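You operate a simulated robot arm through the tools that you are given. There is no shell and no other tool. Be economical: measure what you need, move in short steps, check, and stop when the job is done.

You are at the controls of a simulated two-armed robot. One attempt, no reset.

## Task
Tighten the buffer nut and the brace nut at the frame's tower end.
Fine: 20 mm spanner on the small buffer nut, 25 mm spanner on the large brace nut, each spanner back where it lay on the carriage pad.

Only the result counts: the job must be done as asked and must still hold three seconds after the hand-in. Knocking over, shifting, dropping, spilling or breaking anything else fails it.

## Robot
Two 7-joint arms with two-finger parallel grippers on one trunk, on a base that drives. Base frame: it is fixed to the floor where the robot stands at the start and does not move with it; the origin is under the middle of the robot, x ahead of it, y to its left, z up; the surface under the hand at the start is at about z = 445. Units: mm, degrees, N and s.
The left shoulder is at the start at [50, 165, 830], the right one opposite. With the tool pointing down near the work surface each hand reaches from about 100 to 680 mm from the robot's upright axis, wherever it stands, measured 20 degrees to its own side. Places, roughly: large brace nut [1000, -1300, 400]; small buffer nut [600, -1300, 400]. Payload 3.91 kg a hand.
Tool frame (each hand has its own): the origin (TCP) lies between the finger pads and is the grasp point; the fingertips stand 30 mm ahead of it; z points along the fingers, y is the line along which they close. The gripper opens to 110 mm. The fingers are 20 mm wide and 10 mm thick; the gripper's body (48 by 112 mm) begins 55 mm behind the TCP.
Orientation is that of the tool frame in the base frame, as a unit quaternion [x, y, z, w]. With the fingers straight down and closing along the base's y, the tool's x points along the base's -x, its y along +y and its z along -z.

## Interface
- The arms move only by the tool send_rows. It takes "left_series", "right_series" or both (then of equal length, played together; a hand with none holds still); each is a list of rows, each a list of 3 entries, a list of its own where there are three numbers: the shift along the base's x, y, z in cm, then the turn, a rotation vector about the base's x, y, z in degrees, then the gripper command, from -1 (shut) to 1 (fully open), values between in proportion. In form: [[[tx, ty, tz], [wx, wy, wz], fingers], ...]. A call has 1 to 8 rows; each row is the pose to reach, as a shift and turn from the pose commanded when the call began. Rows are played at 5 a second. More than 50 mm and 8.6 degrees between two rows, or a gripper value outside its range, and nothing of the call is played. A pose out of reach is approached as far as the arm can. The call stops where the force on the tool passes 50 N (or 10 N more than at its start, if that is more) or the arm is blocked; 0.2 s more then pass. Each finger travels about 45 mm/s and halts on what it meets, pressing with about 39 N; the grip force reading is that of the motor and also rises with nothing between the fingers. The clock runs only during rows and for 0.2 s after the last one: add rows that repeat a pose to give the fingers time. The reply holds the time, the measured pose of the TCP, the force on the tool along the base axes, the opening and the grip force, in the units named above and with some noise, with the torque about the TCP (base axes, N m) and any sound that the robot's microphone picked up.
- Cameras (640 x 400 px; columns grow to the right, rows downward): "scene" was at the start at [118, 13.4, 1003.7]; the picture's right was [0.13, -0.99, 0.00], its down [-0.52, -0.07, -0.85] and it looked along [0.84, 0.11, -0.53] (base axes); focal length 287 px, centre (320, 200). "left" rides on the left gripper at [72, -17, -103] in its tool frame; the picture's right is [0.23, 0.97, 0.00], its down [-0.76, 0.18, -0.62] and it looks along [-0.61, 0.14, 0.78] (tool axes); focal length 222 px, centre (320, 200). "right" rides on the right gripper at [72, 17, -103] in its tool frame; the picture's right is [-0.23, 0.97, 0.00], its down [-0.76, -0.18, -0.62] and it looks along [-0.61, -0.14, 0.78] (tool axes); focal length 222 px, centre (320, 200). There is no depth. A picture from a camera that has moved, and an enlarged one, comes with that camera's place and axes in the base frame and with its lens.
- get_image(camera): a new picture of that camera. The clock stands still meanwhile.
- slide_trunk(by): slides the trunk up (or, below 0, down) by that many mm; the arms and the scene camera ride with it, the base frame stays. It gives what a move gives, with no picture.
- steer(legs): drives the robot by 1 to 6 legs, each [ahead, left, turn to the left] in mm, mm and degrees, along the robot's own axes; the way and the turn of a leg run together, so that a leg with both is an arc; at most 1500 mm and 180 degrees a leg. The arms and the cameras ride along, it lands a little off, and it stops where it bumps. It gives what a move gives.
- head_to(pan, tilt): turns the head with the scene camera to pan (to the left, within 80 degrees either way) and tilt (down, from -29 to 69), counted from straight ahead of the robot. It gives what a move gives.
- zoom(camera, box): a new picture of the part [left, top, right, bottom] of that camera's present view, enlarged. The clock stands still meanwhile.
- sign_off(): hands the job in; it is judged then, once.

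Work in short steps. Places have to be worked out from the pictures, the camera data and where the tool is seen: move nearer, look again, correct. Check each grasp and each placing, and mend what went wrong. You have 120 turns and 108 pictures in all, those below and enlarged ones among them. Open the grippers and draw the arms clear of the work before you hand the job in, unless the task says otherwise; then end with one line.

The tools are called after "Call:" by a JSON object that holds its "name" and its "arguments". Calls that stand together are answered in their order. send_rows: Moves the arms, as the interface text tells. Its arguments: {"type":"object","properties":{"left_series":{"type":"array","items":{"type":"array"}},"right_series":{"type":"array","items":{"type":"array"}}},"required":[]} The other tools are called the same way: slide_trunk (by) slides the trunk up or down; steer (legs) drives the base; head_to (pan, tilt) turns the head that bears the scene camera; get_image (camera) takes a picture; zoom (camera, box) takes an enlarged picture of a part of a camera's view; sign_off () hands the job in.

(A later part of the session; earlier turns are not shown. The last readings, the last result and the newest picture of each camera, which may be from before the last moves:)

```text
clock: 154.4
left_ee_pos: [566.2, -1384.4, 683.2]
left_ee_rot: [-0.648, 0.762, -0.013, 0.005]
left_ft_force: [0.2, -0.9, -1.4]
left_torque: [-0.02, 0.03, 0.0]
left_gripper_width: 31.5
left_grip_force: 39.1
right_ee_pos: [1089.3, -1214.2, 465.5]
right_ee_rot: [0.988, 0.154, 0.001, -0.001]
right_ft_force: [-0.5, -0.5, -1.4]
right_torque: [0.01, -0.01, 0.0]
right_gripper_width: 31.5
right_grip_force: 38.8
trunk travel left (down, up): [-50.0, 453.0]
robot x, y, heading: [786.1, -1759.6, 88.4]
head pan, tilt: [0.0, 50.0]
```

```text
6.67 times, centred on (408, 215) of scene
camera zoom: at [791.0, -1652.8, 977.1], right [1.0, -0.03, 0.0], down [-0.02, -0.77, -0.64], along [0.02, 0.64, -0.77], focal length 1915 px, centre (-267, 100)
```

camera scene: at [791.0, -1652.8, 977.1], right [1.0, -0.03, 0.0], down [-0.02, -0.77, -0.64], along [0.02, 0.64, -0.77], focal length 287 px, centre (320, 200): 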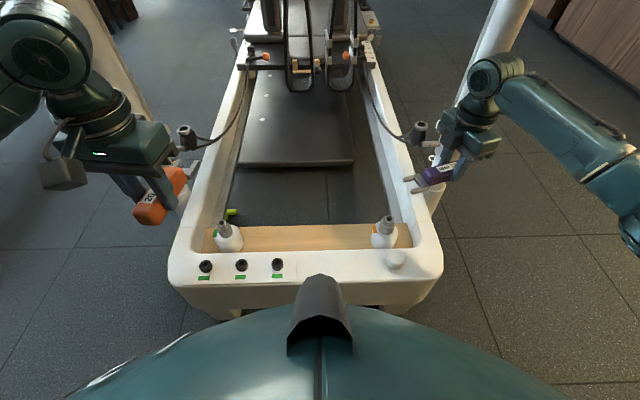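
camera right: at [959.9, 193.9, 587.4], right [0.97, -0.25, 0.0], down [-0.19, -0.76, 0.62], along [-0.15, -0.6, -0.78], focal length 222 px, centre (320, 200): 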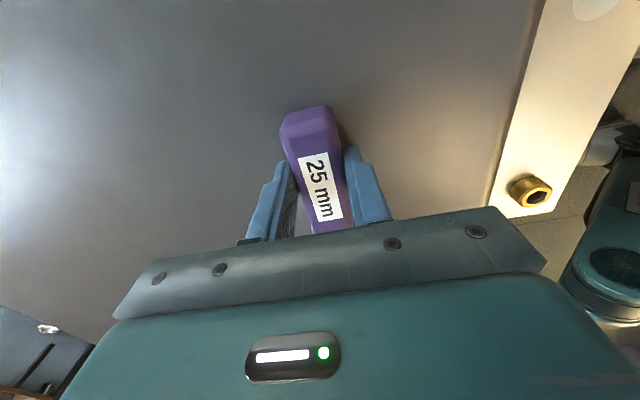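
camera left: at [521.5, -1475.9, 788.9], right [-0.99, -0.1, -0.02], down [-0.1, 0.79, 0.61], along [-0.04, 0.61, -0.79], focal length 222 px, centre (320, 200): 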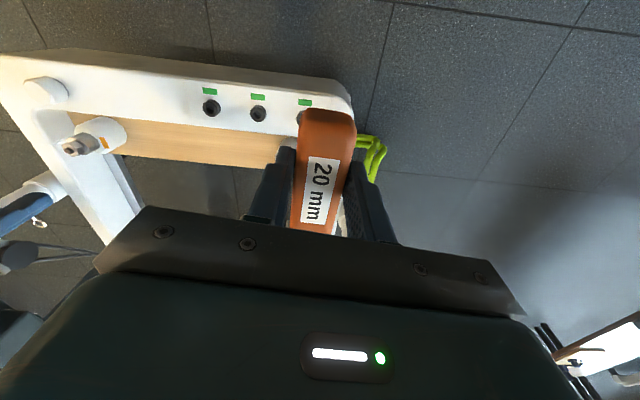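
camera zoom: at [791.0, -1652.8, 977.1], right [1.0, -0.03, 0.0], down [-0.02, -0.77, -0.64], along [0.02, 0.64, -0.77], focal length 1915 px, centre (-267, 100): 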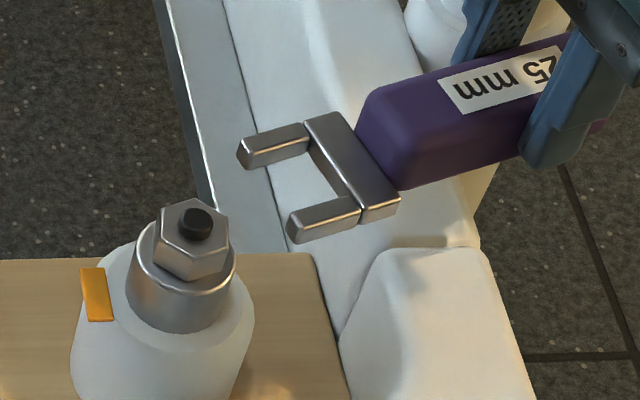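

I lower to nut height and take a tight view for the lateral alignment.

Call:
{"name": "send_rows", "arguments": {"right_series": [[[0, 0, -1], [0, 0, 0], -1], [[0, 0, -1.9], [0, 0, 0], -1], [[0, 0, -1.9], [0, 0, 0], -1]]}}

Call:
{"name": "zoom", "arguments": {"camera": "scene", "box": [376, 198, 424, 228]}}

```text
clock: 155.2
left_ee_pos: [566.6, -1385.5, 683.7]
left_ee_rot: [-0.648, 0.762, -0.013, 0.006]
left_ft_force: [0.7, 0.9, -1.9]
left_torque: [-0.05, 0.03, -0.01]
left_gripper_width: 31.3
left_grip_force: 39.0
right_ee_pos: [1089.8, -1215.5, 448.2]
right_ee_rot: [0.988, 0.153, 0.002, -0.001]
right_ft_force: [-0.6, -0.7, -2.3]
right_torque: [0.01, -0.03, 0.0]
right_gripper_width: 31.2
right_grip_force: 39.3
trunk travel left (down, up): [-50.0, 453.0]
robot x, y, heading: [787.6, -1758.8, 88.4]
head pan, tilt: [0.0, 50.0]
```

```text
13.33 times, centred on (400, 213) of scene
camera zoom: at [791.0, -1652.8, 977.1], right [1.0, -0.03, 0.0], down [-0.02, -0.77, -0.64], along [0.02, 0.64, -0.77], focal length 3830 px, centre (-747, 27)
```

zoom: 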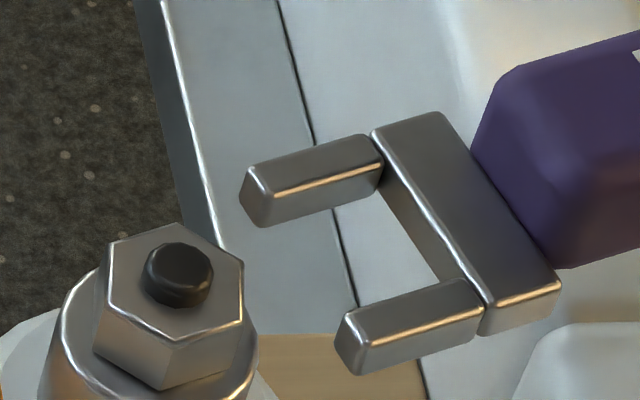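

The nut is about 26 mm ahead of the tips and 2 mm toward +y of the jaw axis. I correct that and advance 28 mm.

Call:
{"name": "send_rows", "arguments": {"right_series": [[[-0.06, 0.19, 0], [0, 0, 0], -1], [[-0.54, 0.04, 0], [0, 0, 0], -1], [[-1.01, -0.11, 0], [0, 0, 0], -1], [[-1.5, -0.26, 0], [0, 0, 0], -1], [[-1.97, -0.41, 0], [0, 0, 0], -1], [[-2.35, -0.53, 0], [0, 0, 0], -1], [[-2.73, -0.66, 0], [0, 0, 0], -1], [[-2.73, -0.66, 0], [0, 0, 0], -1]]}}

Call:
{"name": "zoom", "arguments": {"camera": "scene", "box": [366, 198, 414, 228]}}

```text
clock: 157.0
left_ee_pos: [566.6, -1385.5, 682.5]
left_ee_rot: [-0.648, 0.761, -0.012, 0.006]
left_ft_force: [-0.7, 0.2, -1.7]
left_torque: [-0.05, 0.0, 0.0]
left_gripper_width: 31.3
left_grip_force: 38.2
right_ee_pos: [1059.8, -1221.1, 446.8]
right_ee_rot: [0.988, 0.154, 0.001, 0.0]
right_ft_force: [-0.9, -0.2, -2.3]
right_torque: [0.02, -0.08, -0.01]
right_gripper_width: 31.4
right_grip_force: 39.0
trunk travel left (down, up): [-50.0, 453.0]
robot x, y, heading: [785.6, -1761.6, 88.1]
head pan, tilt: [0.0, 50.0]
```

```text
13.33 times, centred on (390, 213) of scene
camera zoom: at [791.0, -1652.8, 977.1], right [1.0, -0.03, 0.0], down [-0.02, -0.77, -0.64], along [0.02, 0.64, -0.77], focal length 3830 px, centre (-613, 27)
```

zoom: 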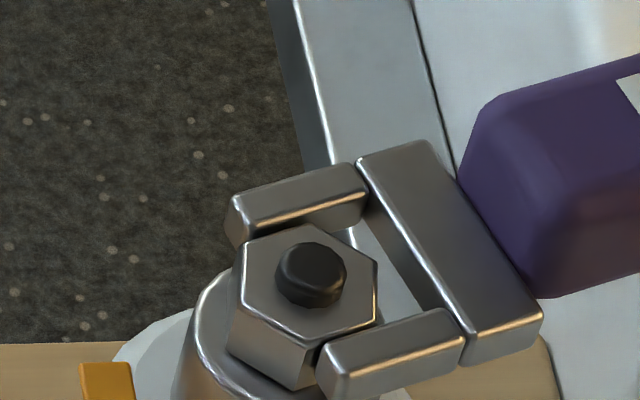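

The nut sits in the slot without contact. I seat it about 5 mm more and begin the clockwise sweep, 30° first.

Call:
{"name": "send_rows", "arguments": {"right_series": [[[-0.25, -0.08, 0], [0, 0, 0], -1], [[-0.48, -0.15, 0], [0, 0, 0], -1], [[-0.16, -1.3, 0], [0, 0, -7.5], -1], [[0.01, -2.5, 0], [0, 0, -15], -1], [[0.03, -3.7, 0], [0, 0, -22.5], -1], [[-0.12, -4.9, 0], [0, 0, -30], -1], [[-0.12, -4.9, 0], [0, 0, -30], -1]]}}

Call:
{"name": "zoom", "arguments": {"camera": "scene", "box": [366, 198, 414, 228]}}

```text
clock: 158.6
left_ee_pos: [565.3, -1385.4, 683.2]
left_ee_rot: [-0.648, 0.761, -0.013, 0.006]
left_ft_force: [-0.5, 0.1, -1.4]
left_torque: [-0.05, 0.0, 0.0]
left_gripper_width: 31.2
left_grip_force: 39.0
right_ee_pos: [1057.2, -1270.5, 447.4]
right_ee_rot: [0.994, -0.109, 0.001, -0.002]
right_ft_force: [-3.5, 9.4, -5.3]
right_torque: [0.19, -0.1, -0.61]
right_gripper_width: 31.3
right_grip_force: 39.0
trunk travel left (down, up): [-50.0, 453.0]
robot x, y, heading: [788.2, -1760.2, 88.5]
head pan, tilt: [0.0, 50.0]
```

```text
13.33 times, centred on (390, 213) of scene
camera zoom: at [791.1, -1652.5, 977.1], right [1.0, -0.03, 0.0], down [-0.02, -0.77, -0.64], along [0.02, 0.64, -0.77], focal length 3830 px, centre (-613, 27)
```

zoom: 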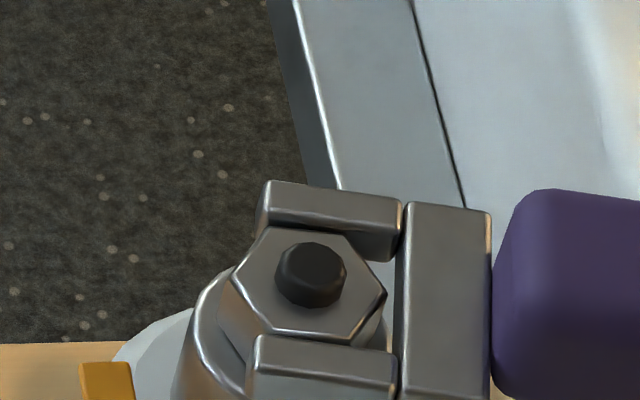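

The nut turns with the jaw and the tab is still orange. I continue another 30°.

Call:
{"name": "send_rows", "arguments": {"right_series": [[[-0.3, -1.17, 0], [0, 0, -7.5], -1], [[-0.75, -2.29, 0], [0, 0, -15], -1], [[-1.35, -3.34, 0], [0, 0, -22.5], -1], [[-2.07, -4.3, 0], [0, 0, -30], -1], [[-2.07, -4.3, 0], [0, 0, -30], -1]]}}

Call:
{"name": "zoom", "arguments": {"camera": "scene", "box": [366, 198, 414, 228]}}

```text
clock: 159.8
left_ee_pos: [566.1, -1386.1, 683.3]
left_ee_rot: [-0.647, 0.762, -0.013, 0.005]
left_ft_force: [0.5, -0.5, -1.7]
left_torque: [-0.03, 0.03, 0.02]
left_gripper_width: 31.4
left_grip_force: 38.9
right_ee_pos: [1040.1, -1316.9, 446.8]
right_ee_rot: [0.931, -0.364, 0.005, 0.002]
right_ft_force: [1.1, -0.7, -3.1]
right_torque: [-0.03, -0.03, -0.01]
right_gripper_width: 31.5
right_grip_force: 39.0
trunk travel left (down, up): [-50.0, 453.0]
robot x, y, heading: [787.5, -1758.2, 88.0]
head pan, tilt: [0.0, 50.0]
```

```text
13.33 times, centred on (390, 213) of scene
camera zoom: at [791.5, -1653.3, 977.3], right [1.0, -0.03, 0.0], down [-0.02, -0.77, -0.64], along [0.02, 0.64, -0.77], focal length 3830 px, centre (-613, 27)
```

zoom: 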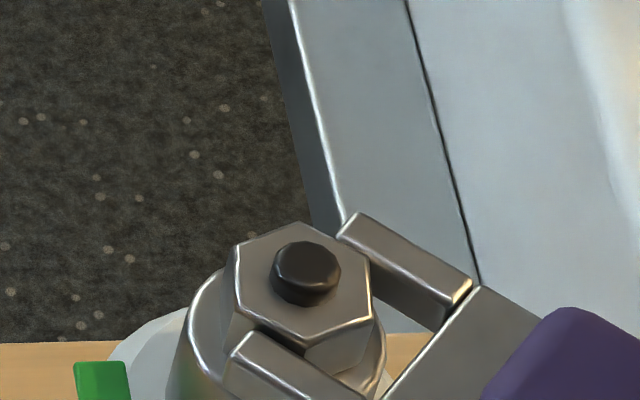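

The tab has turned green after 60°, with no residual force. I withdraw along the jaw axis and lift.

Call:
{"name": "send_rows", "arguments": {"right_series": [[[0.74, -0.68, 0], [0, 0, 0], -1], [[1.47, -1.36, 0], [0, 0, 0], -1], [[2.2, -2.0, 0], [0, 0, 0], -1], [[2.9, -2.7, 0], [0, 0, 0], -1], [[2.9, -2.7, 4], [0, 0, 0], -1], [[2.9, -2.7, 8], [0, 0, 0], -1], [[2.9, -2.7, 12], [0, 0, 0], -1], [[2.9, -2.7, 16], [0, 0, 0], -1]]}}

Call:
{"name": "get_image", "arguments": {"camera": "scene"}}

Call:
{"name": "zoom", "arguments": {"camera": "scene", "box": [190, 200, 430, 290]}}

```text
clock: 161.6
left_ee_pos: [565.4, -1385.6, 683.3]
left_ee_rot: [-0.649, 0.761, -0.014, 0.006]
left_ft_force: [-0.4, -0.3, -1.6]
left_torque: [-0.06, 0.0, 0.0]
left_gripper_width: 31.5
left_grip_force: 38.8
right_ee_pos: [1070.5, -1344.0, 610.3]
right_ee_rot: [0.933, -0.361, 0.002, 0.0]
right_ft_force: [-0.2, 0.7, -1.8]
right_torque: [0.01, -0.01, 0.05]
right_gripper_width: 31.3
right_grip_force: 39.0
trunk travel left (down, up): [-50.0, 453.0]
robot x, y, heading: [788.6, -1764.7, 88.2]
head pan, tilt: [0.0, 50.0]
```

```text
43 pictures are left
camera scene: at [791.1, -1652.8, 977.0], right [1.0, -0.03, 0.0], down [-0.02, -0.77, -0.64], along [0.02, 0.64, -0.77], focal length 287 px, centre (320, 200)
```

scene: 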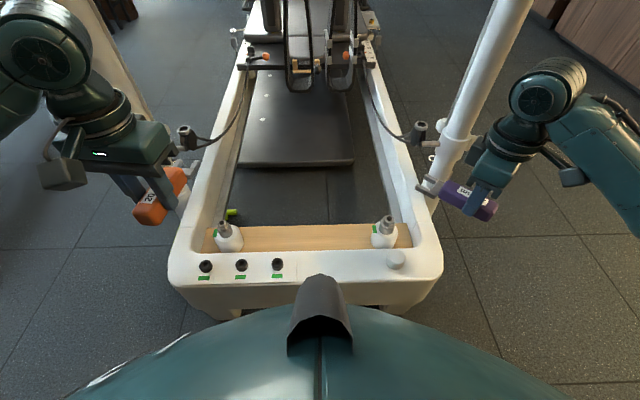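

```text
2.67 times, centred on (310, 245) of scene
camera zoom: at [791.1, -1652.8, 977.0], right [1.0, -0.03, 0.0], down [-0.02, -0.77, -0.64], along [0.02, 0.64, -0.77], focal length 766 px, centre (347, 80)
```

zoom: 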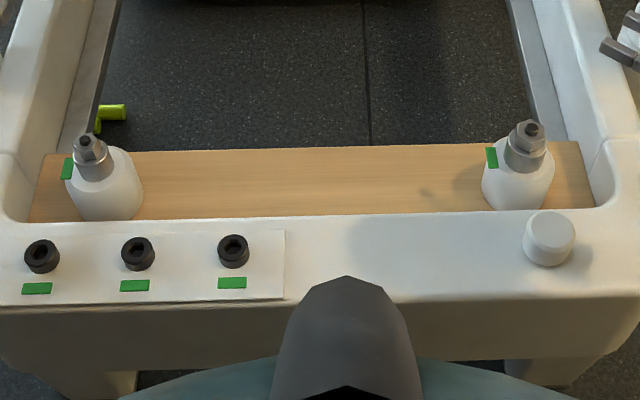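

Both tabs are green. I pull the right hand back and yaw the jaw left for travel, then take the known route to the far side.

Call:
{"name": "send_rows", "arguments": {"right_series": [[[-1, -1, 1], [0, 0, 6], -1], [[-3, -2, 2], [0, 0, 12], -1], [[-5, -3, 3], [0, 0, 18], -1], [[-7, -4, 4], [0, 0, 24], -1], [[-9, -5, 5], [0, 0, 30], -1], [[-11, -6, 6], [0, 0, 36], -1], [[-12, -6, 7], [0, 0, 41], -1]]}}

Call:
{"name": "steer", "arguments": {"legs": [[0, -570, 1.8], [340, -410, 0], [1315, 0, 0], [0, 0, 90]]}}

Call:
{"name": "head_to", "arguments": {"pan": -10, "tilt": 42}}

Call:
{"name": "get_image", "arguments": {"camera": "scene"}}

```text
clock: 163.2
left_ee_pos: [566.0, -1386.3, 682.6]
left_ee_rot: [-0.648, 0.761, -0.012, 0.007]
left_ft_force: [-0.3, -1.3, -2.1]
left_torque: [-0.07, 0.05, 0.01]
left_gripper_width: 31.4
left_grip_force: 38.8
right_ee_pos: [949.7, -1401.9, 677.9]
right_ee_rot: [1.0, -0.012, 0.001, -0.001]
right_ft_force: [0.3, -0.6, -2.3]
right_torque: [0.0, -0.05, -0.01]
right_gripper_width: 31.4
right_grip_force: 38.9
trunk travel left (down, up): [-50.0, 453.0]
robot x, y, heading: [786.5, -1759.6, 88.1]
head pan, tilt: [0.0, 50.0]
```

```text
clock: 182.3
left_ee_pos: [1411.9, -375.7, 683.1]
left_ee_rot: [0.997, -0.076, 0.005, -0.014]
left_ft_force: [0.0, 0.2, -2.4]
left_torque: [-0.01, -0.04, 0.03]
left_gripper_width: 31.4
left_grip_force: 39.2
right_ee_pos: [1425.5, 9.4, 677.7]
right_ee_rot: [0.713, 0.702, 0.001, -0.001]
right_ft_force: [0.3, -0.4, -2.0]
right_torque: [0.05, 0.01, -0.05]
right_gripper_width: 31.5
right_grip_force: 38.9
trunk travel left (down, up): [-50.0, 453.0]
robot x, y, heading: [1789.4, -150.0, 179.0]
head pan, tilt: [0.0, 50.0]
```

```text
clock: 183.0
left_ee_pos: [1412.0, -374.5, 682.8]
left_ee_rot: [0.997, -0.076, 0.005, -0.014]
left_ft_force: [-0.8, -0.9, -2.7]
left_torque: [0.0, -0.04, 0.0]
left_gripper_width: 31.5
left_grip_force: 39.0
right_ee_pos: [1426.4, 9.2, 678.2]
right_ee_rot: [0.713, 0.701, 0.0, -0.001]
right_ft_force: [-0.1, -0.6, -2.6]
right_torque: [0.05, -0.04, 0.01]
right_gripper_width: 31.5
right_grip_force: 38.5
trunk travel left (down, up): [-50.0, 453.0]
robot x, y, heading: [1786.2, -147.0, 178.8]
head pan, tilt: [-10.0, 42.0]
```

```text
41 pictures are left
camera scene: at [1674.2, -130.9, 988.3], right [0.19, 0.98, 0.0], down [0.66, -0.13, -0.74], along [-0.73, 0.14, -0.67], focal length 287 px, centre (320, 200)
```

scene: 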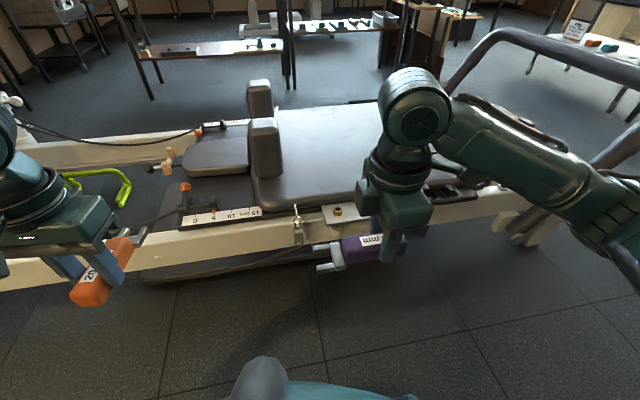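

I advance to the former stand at about (1527,-105).

Call:
{"name": "steer", "arguments": {"legs": [[258, -45, 1]]}}

```text
clock: 184.9
left_ee_pos: [1154.7, -336.1, 683.3]
left_ee_rot: [0.998, -0.065, 0.005, -0.013]
left_ft_force: [-0.1, -0.6, -2.1]
left_torque: [-0.03, -0.05, 0.02]
left_gripper_width: 31.4
left_grip_force: 39.0
right_ee_pos: [1159.4, 48.4, 677.3]
right_ee_rot: [0.704, 0.71, 0.0, -0.001]
right_ft_force: [0.0, -0.1, -1.5]
right_torque: [0.06, 0.0, 0.0]
right_gripper_width: 31.6
right_grip_force: 39.3
trunk travel left (down, up): [-50.0, 453.0]
robot x, y, heading: [1520.2, -103.0, -179.6]
head pan, tilt: [-10.0, 42.0]
```

I carry the 25 mm spanner back over its spot.

Call:
{"name": "send_rows", "arguments": {"right_series": [[[-2.7, 0.9, -0.5], [0, 0, -0.5], -1], [[-5.4, 1.8, -1], [0, 0, -1], -1], [[-8.2, 2.7, -2], [0, 0, -1.4], -1], [[-10.9, 3.6, -3.5], [0, 0, -1.4], -1], [[-13.6, 4.5, -5.5], [0, 0, -1.4], -1], [[-16.3, 5.4, -7.5], [0, 0, -1.4], -1], [[-19, 6.3, -9.5], [0, 0, -1.4], -1], [[-21.8, 7.3, -12], [0, 0, -1.4], -1]]}}

Call:
{"name": "send_rows", "arguments": {"right_series": [[[0, 0, -2], [0, 0, 0], -1], [[0, 0, -4], [0, 0, 0], -1], [[0, 0, -5.5], [0, 0, 0], -1], [[0, 0, -5.5], [0, 0, 0], -1]]}}

Call:
{"name": "zoom", "arguments": {"camera": "scene", "box": [260, 100, 420, 220]}}

```text
clock: 186.7
left_ee_pos: [1154.4, -336.9, 682.6]
left_ee_rot: [0.998, -0.064, 0.005, -0.014]
left_ft_force: [1.3, 0.0, -1.9]
left_torque: [0.03, -0.06, -0.01]
left_gripper_width: 31.4
left_grip_force: 39.3
right_ee_pos: [943.0, 123.4, 558.8]
right_ee_rot: [0.712, 0.702, 0.0, -0.001]
right_ft_force: [-0.2, -0.3, -1.8]
right_torque: [0.04, -0.02, 0.02]
right_gripper_width: 31.4
right_grip_force: 39.1
trunk travel left (down, up): [-50.0, 453.0]
robot x, y, heading: [1522.2, -103.2, -180.0]
head pan, tilt: [-10.0, 42.0]
```

```text
clock: 187.7
left_ee_pos: [1155.0, -335.2, 683.0]
left_ee_rot: [0.998, -0.065, 0.005, -0.013]
left_ft_force: [-0.1, 0.4, -1.6]
left_torque: [-0.02, -0.04, 0.03]
left_gripper_width: 31.6
left_grip_force: 39.5
right_ee_pos: [939.1, 121.9, 504.7]
right_ee_rot: [0.713, 0.701, 0.0, -0.002]
right_ft_force: [1.2, 0.2, -2.5]
right_torque: [0.05, 0.01, 0.02]
right_gripper_width: 31.4
right_grip_force: 38.8
trunk travel left (down, up): [-50.0, 453.0]
robot x, y, heading: [1521.8, -101.1, -180.3]
head pan, tilt: [-10.0, 42.0]
```

```text
3.33 times, centred on (340, 160) of scene
camera zoom: at [1410.9, -86.9, 988.3], right [0.17, 0.98, 0.0], down [0.66, -0.12, -0.74], along [-0.73, 0.13, -0.67], focal length 958 px, centre (253, 333)
```

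zoom: 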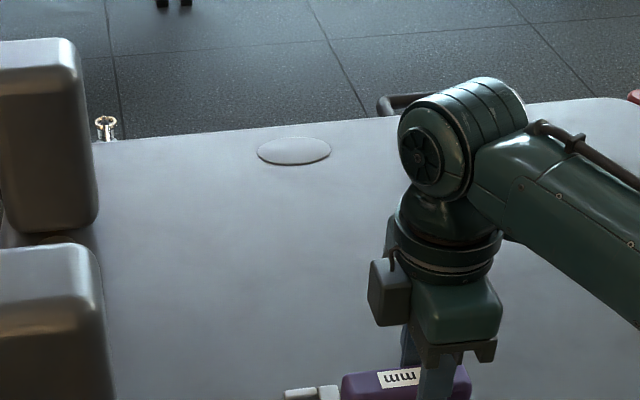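

I'm right over the spot, so I lower 23 mm, check the contact force, then open.

Call:
{"name": "send_rows", "arguments": {"right_series": [[[0.05, 0, -1.2], [0, 0, 0], -1], [[0.05, 0, -2.0], [0, 0, 0], -1], [[0.05, 0, -2.35], [0, 0, 0], -1], [[0.05, 0, -2.35], [0, 0, 0], -1]]}}

Call:
{"name": "zoom", "arguments": {"camera": "scene", "box": [260, 140, 420, 260]}}

```text
clock: 188.7
left_ee_pos: [1155.2, -335.9, 683.3]
left_ee_rot: [0.998, -0.064, 0.004, -0.014]
left_ft_force: [-0.3, -0.6, -2.3]
left_torque: [-0.02, -0.02, 0.02]
left_gripper_width: 31.5
left_grip_force: 39.0
right_ee_pos: [940.4, 121.5, 483.3]
right_ee_rot: [0.713, 0.701, -0.002, -0.003]
right_ft_force: [-1.6, 6.2, 17.0]
right_torque: [-1.31, -0.39, 0.05]
right_gripper_width: 31.4
right_grip_force: 39.2
trunk travel left (down, up): [-50.0, 453.0]
robot x, y, heading: [1520.6, -99.1, -180.0]
head pan, tilt: [-10.0, 42.0]
```

```text
3.33 times, centred on (340, 200) of scene
camera zoom: at [1412.1, -87.0, 988.8], right [0.17, 0.98, 0.0], down [0.66, -0.12, -0.74], along [-0.73, 0.13, -0.67], focal length 958 px, centre (253, 200)
```

zoom: 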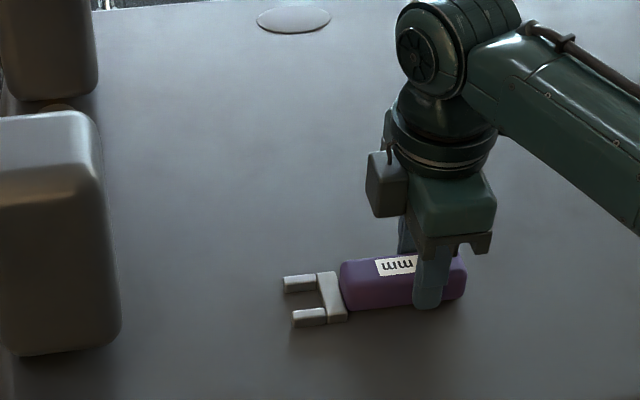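

It is touching down and the jaw tips are back within about 2 mm. I ease up 1 mm, open, and rise.

Call:
{"name": "send_rows", "arguments": {"right_series": [[[0, 0, 0.1], [0, 0, 0], -1], [[0, 0, 0.1], [0, 0, 0], -0.1], [[0, 0, 0.1], [0, 0, 0], 0.1], [[0, 0, 0.1], [0, 0, 0], 0.1], [[0, 0, 3], [0, 0, 0], 0.1], [[0, 0, 7], [0, 0, 0], 0.1], [[0, 0, 11], [0, 0, 0], 0.1], [[0, 0, 14], [0, 0, 0], 0.1]]}}

Call:
{"name": "get_image", "arguments": {"camera": "right"}}

```text
clock: 190.5
left_ee_pos: [1154.3, -335.4, 683.4]
left_ee_rot: [0.998, -0.064, 0.003, -0.013]
left_ft_force: [-0.3, 1.0, -2.1]
left_torque: [0.0, 0.0, -0.04]
left_gripper_width: 31.6
left_grip_force: 39.3
right_ee_pos: [941.6, 118.3, 620.5]
right_ee_rot: [0.713, 0.701, 0.0, -0.001]
right_ft_force: [0.2, -0.2, -0.2]
right_torque: [-0.01, 0.0, 0.03]
right_gripper_width: 60.4
right_grip_force: 0.1
trunk travel left (down, up): [-50.0, 453.0]
robot x, y, heading: [1523.0, -102.9, -179.7]
head pan, tilt: [-10.0, 42.0]
```

```text
38 pictures are left
camera right: at [961.0, 190.6, 723.5], right [0.97, -0.24, 0.0], down [-0.19, -0.76, 0.62], along [-0.15, -0.6, -0.78], focal length 222 px, centre (320, 200)
```

right: 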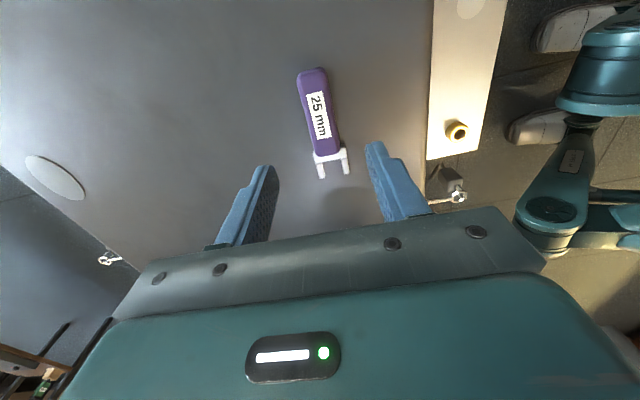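

The 25 mm is back on its spot. I draw both hands in for the drive round to the near side.

Call:
{"name": "send_rows", "arguments": {"right_series": [[[0, 0, 4], [0, 0, 0], 0.1], [[3, -1, 7], [0, 0, 0], 0.1], [[7, -2.5, 9], [0, 0, 0], 0], [[11, -4, 11], [0, 0, 0], 0], [[15, -5.5, 12], [0, 0, 0], 0], [[19, -7, 12], [0, 0, 0], 0], [[22, -7.5, 12], [0, 0, 0], 0]], "left_series": [[[1, 0, 0], [0, 0, 0], -1], [[2, 0, 0], [0, 0, 0], -1], [[3, 0, 0], [0, 0, 0], -1], [[4, 0, 0], [0, 0, 0], -1], [[5, 0, 0], [0, 0, 0], -1], [[6, 0, 0], [0, 0, 0], -1], [[6, 0, 0], [0, 0, 0], -1]]}}

Call:
{"name": "steer", "arguments": {"legs": [[-250, 0, 0], [0, 0, -90], [-1320, 0, 0], [-340, 400, 0]]}}

```text
clock: 192.1
left_ee_pos: [1215.3, -336.4, 683.5]
left_ee_rot: [0.998, -0.064, 0.005, -0.013]
left_ft_force: [-0.1, 0.7, -1.6]
left_torque: [0.01, -0.05, -0.02]
left_gripper_width: 31.5
left_grip_force: 39.1
right_ee_pos: [1163.4, 46.5, 739.1]
right_ee_rot: [0.714, 0.7, 0.0, -0.002]
right_ft_force: [0.5, 1.0, -0.3]
right_torque: [0.02, 0.0, -0.01]
right_gripper_width: 54.9
right_grip_force: 0.1
trunk travel left (down, up): [-50.0, 453.0]
robot x, y, heading: [1521.9, -103.1, -179.9]
head pan, tilt: [-10.0, 42.0]
```

```text
clock: 207.6
left_ee_pos: [1171.5, -1470.7, 682.6]
left_ee_rot: [-0.655, 0.755, -0.013, 0.006]
left_ft_force: [-0.2, 0.3, -1.4]
left_torque: [-0.03, 0.0, -0.03]
left_gripper_width: 31.5
left_grip_force: 39.0
right_ee_pos: [1553.9, -1424.4, 739.0]
right_ee_rot: [1.0, -0.015, 0.001, -0.002]
right_ft_force: [-0.5, -0.2, 0.4]
right_torque: [-0.03, -0.01, -0.01]
right_gripper_width: 55.1
right_grip_force: 0.1
trunk travel left (down, up): [-50.0, 453.0]
robot x, y, heading: [1400.9, -1781.0, 89.2]
head pan, tilt: [-10.0, 42.0]
```

Now I go left along the frame end and retrace the route to the near side.

Call:
{"name": "steer", "arguments": {"legs": [[25, 1250, 0.8], [0, 0, -90], [0, 165, 0]]}}

```text
clock: 223.7
left_ee_pos: [480.4, -1454.3, 683.0]
left_ee_rot: [0.092, 0.996, -0.014, -0.011]
left_ft_force: [-0.4, 0.1, -0.9]
left_torque: [0.04, 0.05, 0.02]
left_gripper_width: 31.4
left_grip_force: 39.2
right_ee_pos: [520.4, -1835.3, 740.0]
right_ee_rot: [-0.687, 0.727, 0.0, 0.003]
right_ft_force: [0.5, -1.0, 0.6]
right_torque: [-0.02, 0.0, 0.01]
right_gripper_width: 54.9
right_grip_force: 0.0
trunk travel left (down, up): [-50.0, 453.0]
robot x, y, heading: [172.4, -1668.2, -2.4]
head pan, tilt: [-10.0, 42.0]
stopped in leg 3: the robot was blocked; the commanded pose is now the measured one
```

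Blocked while shifting left at (172,-1668). I look to see what is touching.

Call:
{"name": "head_to", "arguments": {"pan": 35, "tilt": 55}}

Call:
{"name": "get_image", "arguments": {"camera": "scene"}}

```text
clock: 224.8
left_ee_pos: [481.4, -1456.0, 682.5]
left_ee_rot: [0.093, 0.995, -0.015, -0.011]
left_ft_force: [0.4, 0.5, -2.5]
left_torque: [0.04, 0.04, 0.03]
left_gripper_width: 31.2
left_grip_force: 39.1
right_ee_pos: [519.2, -1835.2, 739.8]
right_ee_rot: [-0.687, 0.727, -0.001, 0.005]
right_ft_force: [0.3, 0.1, -0.2]
right_torque: [0.01, 0.0, 0.04]
right_gripper_width: 55.0
right_grip_force: 0.2
trunk travel left (down, up): [-50.0, 453.0]
robot x, y, heading: [167.7, -1669.1, -2.2]
head pan, tilt: [35.0, 55.0]
```

```text
37 pictures are left
camera scene: at [255.0, -1633.4, 971.4], right [0.54, -0.84, -0.01], down [-0.69, -0.44, -0.58], along [0.49, 0.32, -0.81], focal length 287 px, centre (320, 200)
```

scene: 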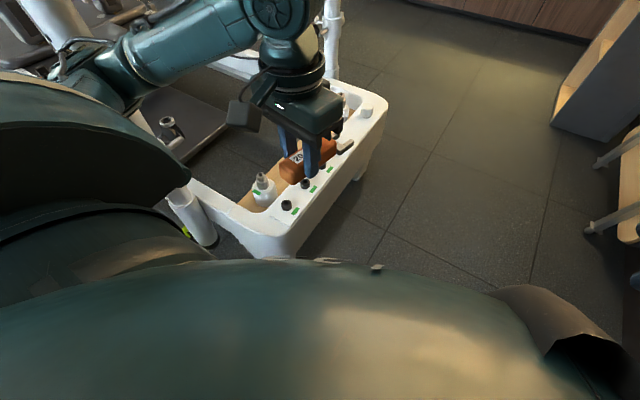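

The left elbow touches the near post. I ease right and back, then shift left once I'm behind it.

Call:
{"name": "steer", "arguments": {"legs": [[-20, -25, 2.2], [-130, 0, 0]]}}

Call:
{"name": "zoom", "arguments": {"camera": "scene", "box": [80, 60, 400, 260]}}

```text
clock: 226.7
left_ee_pos: [355.7, -1459.5, 679.3]
left_ee_rot: [0.07, 0.997, -0.02, -0.014]
left_ft_force: [0.3, -0.5, -1.4]
left_torque: [-0.01, 0.08, 0.01]
left_gripper_width: 31.5
left_grip_force: 38.9
right_ee_pos: [412.4, -1835.0, 739.1]
right_ee_rot: [-0.703, 0.711, -0.002, -0.001]
right_ft_force: [-0.4, 0.1, 0.3]
right_torque: [0.01, 0.04, -0.04]
right_gripper_width: 55.4
right_grip_force: 0.0
trunk travel left (down, up): [-50.0, 453.0]
robot x, y, heading: [50.3, -1686.5, 0.5]
head pan, tilt: [35.0, 55.0]
stopped in leg 2: the robot was blocked; the commanded pose is now the measured one
```

```text
2.00 times, centred on (240, 160) of scene
camera zoom: at [139.1, -1645.2, 970.6], right [0.58, -0.82, 0.0], down [-0.67, -0.47, -0.57], along [0.47, 0.33, -0.82], focal length 574 px, centre (480, 280)
```

zoom: 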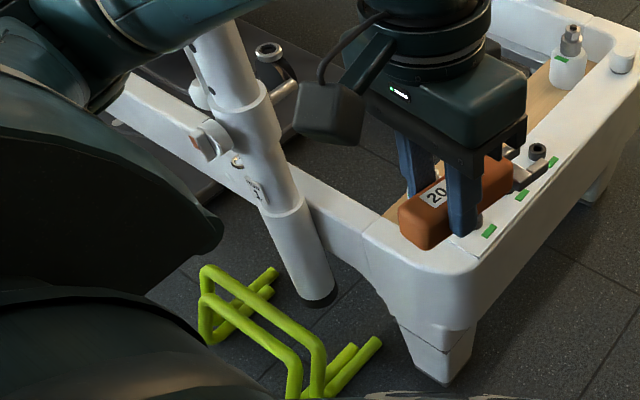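

Backing is blocked, probably by the right elbow against the bench. I check to the right before moving.

Call:
{"name": "head_to", "arguments": {"pan": -75, "tilt": 40}}

Call:
{"name": "get_image", "arguments": {"camera": "scene"}}

Call:
{"name": "head_to", "arguments": {"pan": 70, "tilt": 30}}

Call:
{"name": "get_image", "arguments": {"camera": "scene"}}

```text
clock: 228.6
left_ee_pos: [355.3, -1460.3, 679.9]
left_ee_rot: [0.07, 0.997, -0.02, -0.014]
left_ft_force: [-1.1, 0.4, -2.0]
left_torque: [0.01, 0.04, -0.03]
left_gripper_width: 31.3
left_grip_force: 38.5
right_ee_pos: [412.3, -1836.6, 739.7]
right_ee_rot: [-0.702, 0.712, -0.002, 0.0]
right_ft_force: [0.2, -0.6, 0.3]
right_torque: [0.03, 0.05, -0.04]
right_gripper_width: 54.8
right_grip_force: 0.3
trunk travel left (down, up): [-50.0, 453.0]
robot x, y, heading: [49.7, -1689.2, 0.6]
head pan, tilt: [-75.0, 40.0]
```

```text
35 pictures are left
camera scene: at [102.9, -1768.9, 991.3], right [-0.96, -0.27, 0.0], down [-0.17, 0.62, -0.77], along [0.2, -0.74, -0.64], focal length 287 px, centre (320, 200)
```

scene: 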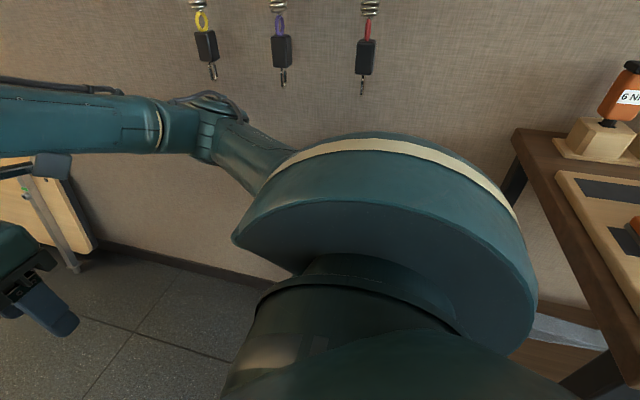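

```text
clock: 230.9
left_ee_pos: [356.4, -1460.3, 679.5]
left_ee_rot: [0.069, 0.997, -0.02, -0.014]
left_ft_force: [-0.1, -0.5, -1.9]
left_torque: [0.02, 0.05, 0.01]
left_gripper_width: 31.3
left_grip_force: 39.0
right_ee_pos: [412.1, -1836.0, 738.9]
right_ee_rot: [-0.702, 0.712, -0.001, 0.0]
right_ft_force: [-0.1, -0.1, 0.4]
right_torque: [0.03, 0.02, 0.02]
right_gripper_width: 54.9
right_grip_force: 0.1
trunk travel left (down, up): [-50.0, 453.0]
robot x, y, heading: [48.9, -1686.1, 0.4]
head pan, tilt: [70.0, 30.0]
```

```text
34 pictures are left
camera scene: at [110.7, -1601.8, 1006.6], right [0.94, -0.34, 0.0], down [-0.17, -0.47, -0.87], along [0.29, 0.82, -0.5], focal length 287 px, centre (320, 200)
```

scene: 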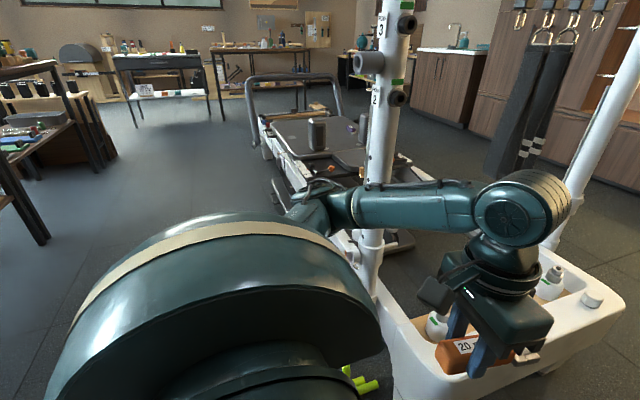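

The way left looks free at this x, since the forearm and jaw stay short of the post. I shift left 95, then back away past the bench.

Call:
{"name": "steer", "arguments": {"legs": [[0, 95, 0], [-450, 0, 0]]}}

```text
clock: 234.7
left_ee_pos: [-78.2, -1364.1, 677.3]
left_ee_rot: [0.071, 0.997, -0.024, -0.018]
left_ft_force: [0.0, 0.2, -1.6]
left_torque: [0.01, 0.04, -0.03]
left_gripper_width: 31.4
left_grip_force: 39.2
right_ee_pos: [-20.0, -1737.4, 752.7]
right_ee_rot: [-0.705, 0.709, -0.016, 0.009]
right_ft_force: [-0.2, 0.9, -0.1]
right_torque: [-0.02, -0.02, -0.02]
right_gripper_width: 55.2
right_grip_force: 0.0
trunk travel left (down, up): [-50.0, 453.0]
robot x, y, heading: [-389.2, -1595.7, 0.3]
head pan, tilt: [70.0, 30.0]
```

The right hand pose shifted a little, so its elbow may have brushed something. I move left a bit and look at the bench.

Call:
{"name": "steer", "arguments": {"legs": [[0, 80, 0]]}}

Call:
{"name": "head_to", "arguments": {"pan": -75, "tilt": 35}}

Call:
{"name": "get_image", "arguments": {"camera": "scene"}}

```text
clock: 236.2
left_ee_pos: [-82.6, -1285.4, 676.7]
left_ee_rot: [0.072, 0.997, -0.022, -0.014]
left_ft_force: [-0.5, -0.5, -2.0]
left_torque: [0.01, 0.04, 0.01]
left_gripper_width: 31.2
left_grip_force: 38.9
right_ee_pos: [-24.1, -1659.2, 758.5]
right_ee_rot: [-0.703, 0.71, -0.025, 0.023]
right_ft_force: [-0.4, 0.6, 0.2]
right_torque: [-0.02, -0.01, 0.0]
right_gripper_width: 54.8
right_grip_force: 0.1
trunk travel left (down, up): [-50.0, 453.0]
robot x, y, heading: [-387.6, -1512.4, 0.2]
head pan, tilt: [70.0, 30.0]
stopped in leg 1: the robot was blocked; the commanded pose is now the measured one
```

```text
clock: 238.5
left_ee_pos: [-83.1, -1286.4, 679.5]
left_ee_rot: [0.072, 0.997, -0.02, -0.014]
left_ft_force: [-0.1, 0.1, -0.8]
left_torque: [0.0, 0.04, -0.01]
left_gripper_width: 31.7
left_grip_force: 38.7
right_ee_pos: [-24.2, -1659.6, 758.2]
right_ee_rot: [-0.704, 0.71, -0.022, 0.022]
right_ft_force: [-0.1, -0.3, 0.2]
right_torque: [0.03, 0.0, 0.02]
right_gripper_width: 55.0
right_grip_force: 0.1
trunk travel left (down, up): [-50.0, 453.0]
robot x, y, heading: [-388.1, -1511.8, -0.1]
head pan, tilt: [-75.0, 35.0]
```

```text
33 pictures are left
camera scene: at [-336.1, -1596.2, 999.0], right [-0.97, -0.26, 0.0], down [-0.15, 0.55, -0.82], along [0.21, -0.79, -0.57], focal length 287 px, centre (320, 200)
```

scene: 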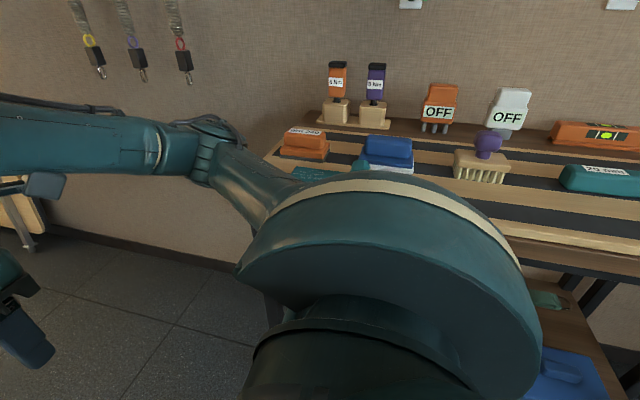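

The bench items look unchanged. I look with the right camera and steeper with the head, to see what is loading the right arm.

Call:
{"name": "head_to", "arguments": {"pan": -50, "tilt": 60}}

Call:
{"name": "get_image", "arguments": {"camera": "scene"}}

Call:
{"name": "get_image", "arguments": {"camera": "right"}}

```text
clock: 239.4
left_ee_pos: [-83.5, -1286.3, 680.4]
left_ee_rot: [0.072, 0.997, -0.021, -0.014]
left_ft_force: [-0.6, 0.0, -2.0]
left_torque: [0.03, 0.07, 0.02]
left_gripper_width: 31.3
left_grip_force: 39.2
right_ee_pos: [-24.5, -1658.9, 758.6]
right_ee_rot: [-0.704, 0.709, -0.022, 0.021]
right_ft_force: [1.1, 0.7, 0.2]
right_torque: [-0.01, 0.02, -0.04]
right_gripper_width: 54.9
right_grip_force: 0.0
trunk travel left (down, up): [-50.0, 453.0]
robot x, y, heading: [-385.3, -1517.2, 0.2]
head pan, tilt: [-50.0, 60.0]
```

```text
32 pictures are left
camera scene: at [-316.2, -1562.3, 964.7], right [-0.77, -0.64, 0.0], down [-0.56, 0.66, -0.5], along [0.32, -0.38, -0.87], focal length 287 px, centre (320, 200)
```

scene: 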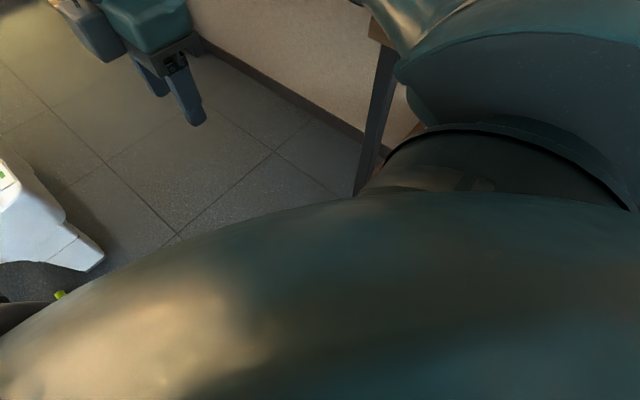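

```text
31 pictures are left
camera right: at [-47.6, -1731.9, 861.3], right [-0.97, 0.23, -0.06], down [0.14, 0.76, 0.63], along [0.2, 0.6, -0.77], focal length 222 px, centre (320, 200)
```

right: 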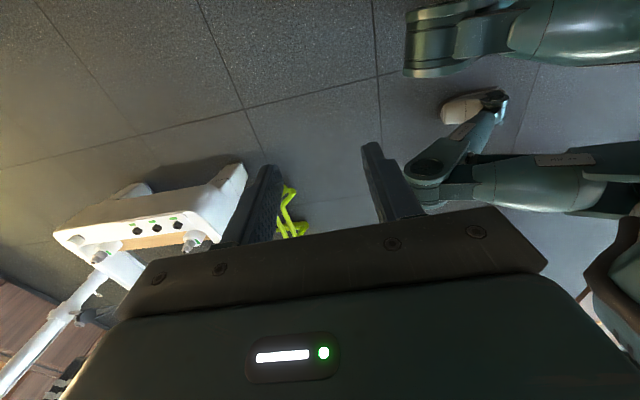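

No visible damage, and the right upper arm is close to the bench corner. I continue left, away from the bench.

Call:
{"name": "steer", "arguments": {"legs": [[0, 150, 0]]}}

```text
clock: 241.4
left_ee_pos: [-83.0, -1134.5, 679.5]
left_ee_rot: [0.072, 0.997, -0.019, -0.013]
left_ft_force: [-0.2, 0.4, -2.5]
left_torque: [-0.01, 0.04, 0.0]
left_gripper_width: 31.4
left_grip_force: 39.2
right_ee_pos: [-24.2, -1508.8, 757.3]
right_ee_rot: [-0.705, 0.709, -0.022, 0.022]
right_ft_force: [0.2, -0.3, 0.3]
right_torque: [0.01, 0.0, 0.02]
right_gripper_width: 54.8
right_grip_force: 0.1
trunk travel left (down, up): [-50.0, 453.0]
robot x, y, heading: [-387.6, -1362.6, -0.0]
head pan, tilt: [-50.0, 60.0]
```

Free now. I check the bench for anything displaced before moving on.

Call:
{"name": "head_to", "arguments": {"pan": -65, "tilt": 28}}

Call:
{"name": "get_image", "arguments": {"camera": "scene"}}

Call:
{"name": "steer", "arguments": {"legs": [[0, 1335, 0]]}}

```text
clock: 242.3
left_ee_pos: [-82.6, -1134.3, 680.3]
left_ee_rot: [0.072, 0.997, -0.019, -0.013]
left_ft_force: [-0.6, -0.1, -2.8]
left_torque: [-0.01, 0.03, 0.03]
left_gripper_width: 31.2
left_grip_force: 39.2
right_ee_pos: [-25.1, -1510.2, 758.0]
right_ee_rot: [-0.704, 0.709, -0.022, 0.021]
right_ft_force: [0.5, 0.3, -0.7]
right_torque: [-0.01, -0.02, -0.04]
right_gripper_width: 55.0
right_grip_force: 0.1
trunk travel left (down, up): [-50.0, 453.0]
robot x, y, heading: [-390.4, -1358.2, 0.3]
head pan, tilt: [-65.0, 28.0]
```

```text
30 pictures are left
camera scene: at [-320.4, -1444.0, 1009.7], right [-0.91, -0.42, 0.0], down [-0.2, 0.43, -0.88], along [0.37, -0.8, -0.47], focal length 287 px, centre (320, 200)
```

scene: 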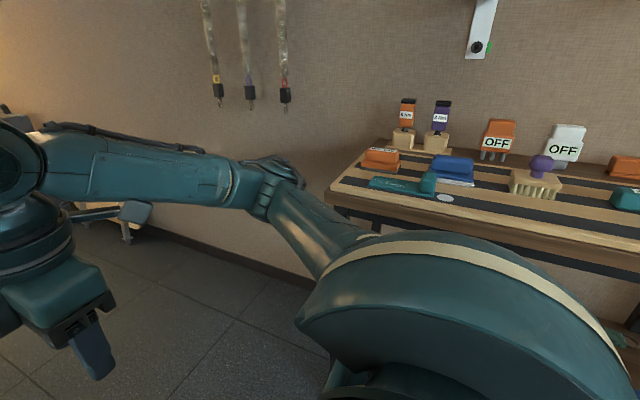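

```text
clock: 254.5
left_ee_pos: [-90.3, 233.8, 679.7]
left_ee_rot: [0.069, 0.997, -0.019, -0.013]
left_ft_force: [-0.3, 1.2, -1.8]
left_torque: [-0.03, 0.05, 0.01]
left_gripper_width: 31.4
left_grip_force: 38.9
right_ee_pos: [-28.6, -139.0, 758.0]
right_ee_rot: [-0.706, 0.708, -0.023, 0.022]
right_ft_force: [1.0, 0.7, -0.2]
right_torque: [0.01, -0.01, 0.02]
right_gripper_width: 55.0
right_grip_force: 0.0
trunk travel left (down, up): [-50.0, 453.0]
robot x, y, heading: [-395.8, 4.7, 0.3]
head pan, tilt: [-65.0, 28.0]
```

The bench is in order. I advance to the near-side stand; next I level the left tool, which is tilted about 2.8°, and turn it.

Call:
{"name": "steer", "arguments": {"legs": [[420, -30, -0.3]]}}

Call:
{"name": "head_to", "arguments": {"pan": 10, "tilt": 45}}

Call:
{"name": "send_rows", "arguments": {"left_series": [[[3, 0, 0], [0.3, -0.2, -8], -1], [[6, 0, 0], [0.6, -0.5, -16], -1], [[9, 0, 0], [0.9, -0.8, -24], -1], [[12, 0, 0], [1.2, -1, -32], -1], [[15, 0, 0], [1.5, -1.2, -40], -1], [[18, 0, 0], [1.8, -1.4, -48], -1], [[20, 0, 0], [2, -1.6, -56], -1], [[20, 0, 0], [2.2, -1.8, -64], -1]]}}

```text
clock: 257.1
left_ee_pos: [321.9, 215.4, 679.6]
left_ee_rot: [0.063, 0.998, -0.02, -0.013]
left_ft_force: [-0.2, 0.6, -2.8]
left_torque: [0.01, 0.07, 0.0]
left_gripper_width: 31.7
left_grip_force: 38.9
right_ee_pos: [389.3, -157.2, 758.3]
right_ee_rot: [0.711, -0.702, 0.023, -0.022]
right_ft_force: [0.7, 0.5, 0.1]
right_torque: [0.0, 0.01, -0.02]
right_gripper_width: 54.9
right_grip_force: 0.1
trunk travel left (down, up): [-50.0, 453.0]
robot x, y, heading: [23.6, -18.9, 1.3]
head pan, tilt: [-65.0, 28.0]
```

```text
clock: 258.6
left_ee_pos: [321.5, 216.4, 679.0]
left_ee_rot: [0.062, 0.998, -0.019, -0.014]
left_ft_force: [-0.1, 0.2, -2.3]
left_torque: [-0.01, 0.06, 0.02]
left_gripper_width: 31.5
left_grip_force: 39.0
right_ee_pos: [389.7, -158.0, 758.4]
right_ee_rot: [0.711, -0.703, 0.023, -0.022]
right_ft_force: [-1.6, 0.4, 0.0]
right_torque: [0.0, 0.02, 0.0]
right_gripper_width: 54.9
right_grip_force: 0.0
trunk travel left (down, up): [-50.0, 453.0]
robot x, y, heading: [16.8, -20.3, 1.0]
head pan, tilt: [10.0, 45.0]
```

```text
clock: 260.4
left_ee_pos: [521.9, 214.5, 677.8]
left_ee_rot: [0.582, 0.813, 0.01, -0.008]
left_ft_force: [0.2, 0.4, -2.3]
left_torque: [0.01, 0.0, 0.0]
left_gripper_width: 31.0
left_grip_force: 38.6
right_ee_pos: [389.3, -159.0, 757.3]
right_ee_rot: [0.711, -0.702, 0.022, -0.022]
right_ft_force: [0.2, -0.4, 0.9]
right_torque: [-0.01, 0.01, 0.01]
right_gripper_width: 55.0
right_grip_force: 0.1
trunk travel left (down, up): [-50.0, 453.0]
robot x, y, heading: [20.6, -18.6, 1.3]
head pan, tilt: [10.0, 45.0]
```

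Yaw is -71° with a small residual tilt. I finish the turn and level while moving over the original spot.

Call:
{"name": "send_rows", "arguments": {"left_series": [[[1.4, -1.6, -1], [-0.3, 0, -4], -1], [[2.8, -3.2, -2], [-0.6, -0.1, -8], -1], [[4.2, -4.8, -3.5], [-0.9, -0.1, -12], -1], [[5.6, -6.4, -5.5], [-1.2, -0.2, -16], -1], [[6.8, -8, -7.5], [-1.5, -0.2, -18.8], -1], [[7.9, -9.2, -9.5], [-1.5, -0.2, -18.8], -1], [[7.9, -9.2, -11.5], [-1.5, -0.2, -18.8], -1], [[7.9, -9.2, -11.5], [-1.5, -0.2, -18.8], -1]]}}

Call:
{"name": "zoom", "arguments": {"camera": "scene", "box": [240, 130, 400, 250]}}

Call:
{"name": "get_image", "arguments": {"camera": "left"}}

```text
clock: 262.2
left_ee_pos: [599.5, 125.1, 565.4]
left_ee_rot: [0.707, 0.708, 0.001, 0.002]
left_ft_force: [-1.0, 0.6, -1.1]
left_torque: [0.03, -0.05, 0.0]
left_gripper_width: 31.2
left_grip_force: 39.2
right_ee_pos: [388.0, -157.5, 759.0]
right_ee_rot: [0.71, -0.703, 0.023, -0.022]
right_ft_force: [-0.2, -0.1, 0.1]
right_torque: [0.0, -0.01, -0.02]
right_gripper_width: 54.8
right_grip_force: 0.0
trunk travel left (down, up): [-50.0, 453.0]
robot x, y, heading: [20.0, -18.8, 1.4]
head pan, tilt: [10.0, 45.0]
```

```text
3.33 times, centred on (320, 190) of scene
camera zoom: at [130.8, -0.7, 984.0], right [0.2, -0.98, 0.0], down [-0.69, -0.14, -0.71], along [0.69, 0.14, -0.71], focal length 958 px, centre (320, 233)
```

zoom: 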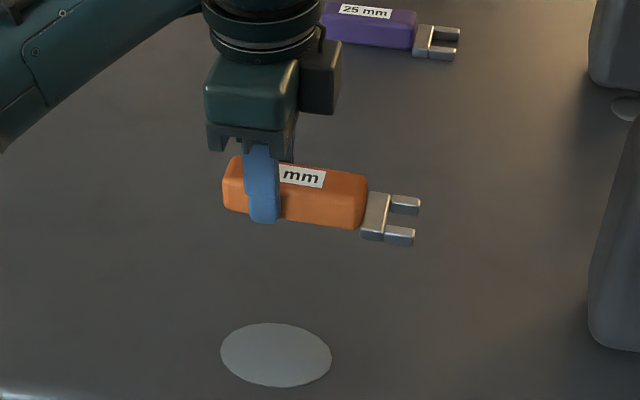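

```text
28 pictures are left
camera left: at [583.4, 198.5, 669.1], right [0.97, 0.23, 0.0], down [0.18, -0.76, 0.63], along [0.15, -0.61, -0.78], focal length 222 px, centre (320, 200)
```

left: 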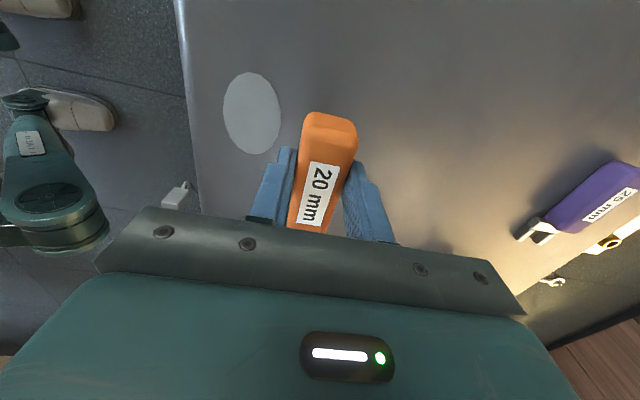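

The spanner is level and aligned. Compared with the grasp picture it has slipped about 3 mm toward the jaw, so I put it down at TCP y≈125. I lower to z≈488 first.

Call:
{"name": "send_rows", "arguments": {"left_series": [[[0.1, 0, -4], [0, 0, 0], -1], [[0.1, 0, -7], [0, 0, 0], -1], [[0.1, 0, -7.6], [0, 0, 0], -1], [[0.1, 0, -7.6], [0, 0, 0], -1]]}}

Call:
{"name": "zoom", "arguments": {"camera": "scene", "box": [240, 150, 400, 270]}}

```text
clock: 263.2
left_ee_pos: [600.9, 124.1, 488.4]
left_ee_rot: [0.707, 0.708, 0.002, 0.002]
left_ft_force: [-0.2, -0.1, -2.5]
left_torque: [0.05, -0.04, 0.03]
left_gripper_width: 31.3
left_grip_force: 38.8
right_ee_pos: [389.5, -157.4, 759.8]
right_ee_rot: [0.711, -0.703, 0.022, -0.022]
right_ft_force: [0.6, 0.0, -0.7]
right_torque: [-0.01, -0.03, 0.0]
right_gripper_width: 55.0
right_grip_force: 0.1
trunk travel left (down, up): [-50.0, 453.0]
robot x, y, heading: [18.7, -21.0, 1.1]
head pan, tilt: [10.0, 45.0]
```

```text
3.33 times, centred on (320, 210) of scene
camera zoom: at [130.8, -0.7, 984.0], right [0.2, -0.98, 0.0], down [-0.69, -0.14, -0.71], along [0.69, 0.14, -0.71], focal length 958 px, centre (320, 167)
```

zoom: 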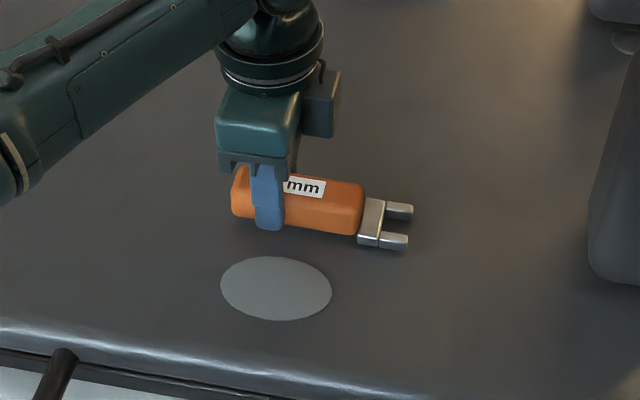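

Relative to the grey disc the spanner matches its original picture within about 1 mm. I lower the last 6 mm to contact.

Call:
{"name": "send_rows", "arguments": {"left_series": [[[0, 0, -0.35], [0, 0, 0], -1], [[0, 0, -0.6], [0, 0, 0], -1], [[0, 0, -0.6], [0, 0, 0], -1]]}}

```text
clock: 264.0
left_ee_pos: [601.8, 124.1, 485.2]
left_ee_rot: [0.706, 0.708, 0.002, 0.003]
left_ft_force: [-5.7, 6.6, 13.1]
left_torque: [-1.15, 0.48, -0.69]
left_gripper_width: 31.5
left_grip_force: 38.9
right_ee_pos: [388.5, -157.4, 758.6]
right_ee_rot: [0.712, -0.702, 0.023, -0.021]
right_ft_force: [0.2, -0.7, 0.2]
right_torque: [-0.03, 0.01, -0.03]
right_gripper_width: 54.9
right_grip_force: 0.0
trunk travel left (down, up): [-50.0, 453.0]
robot x, y, heading: [23.5, -19.5, 1.4]
head pan, tilt: [10.0, 45.0]
```

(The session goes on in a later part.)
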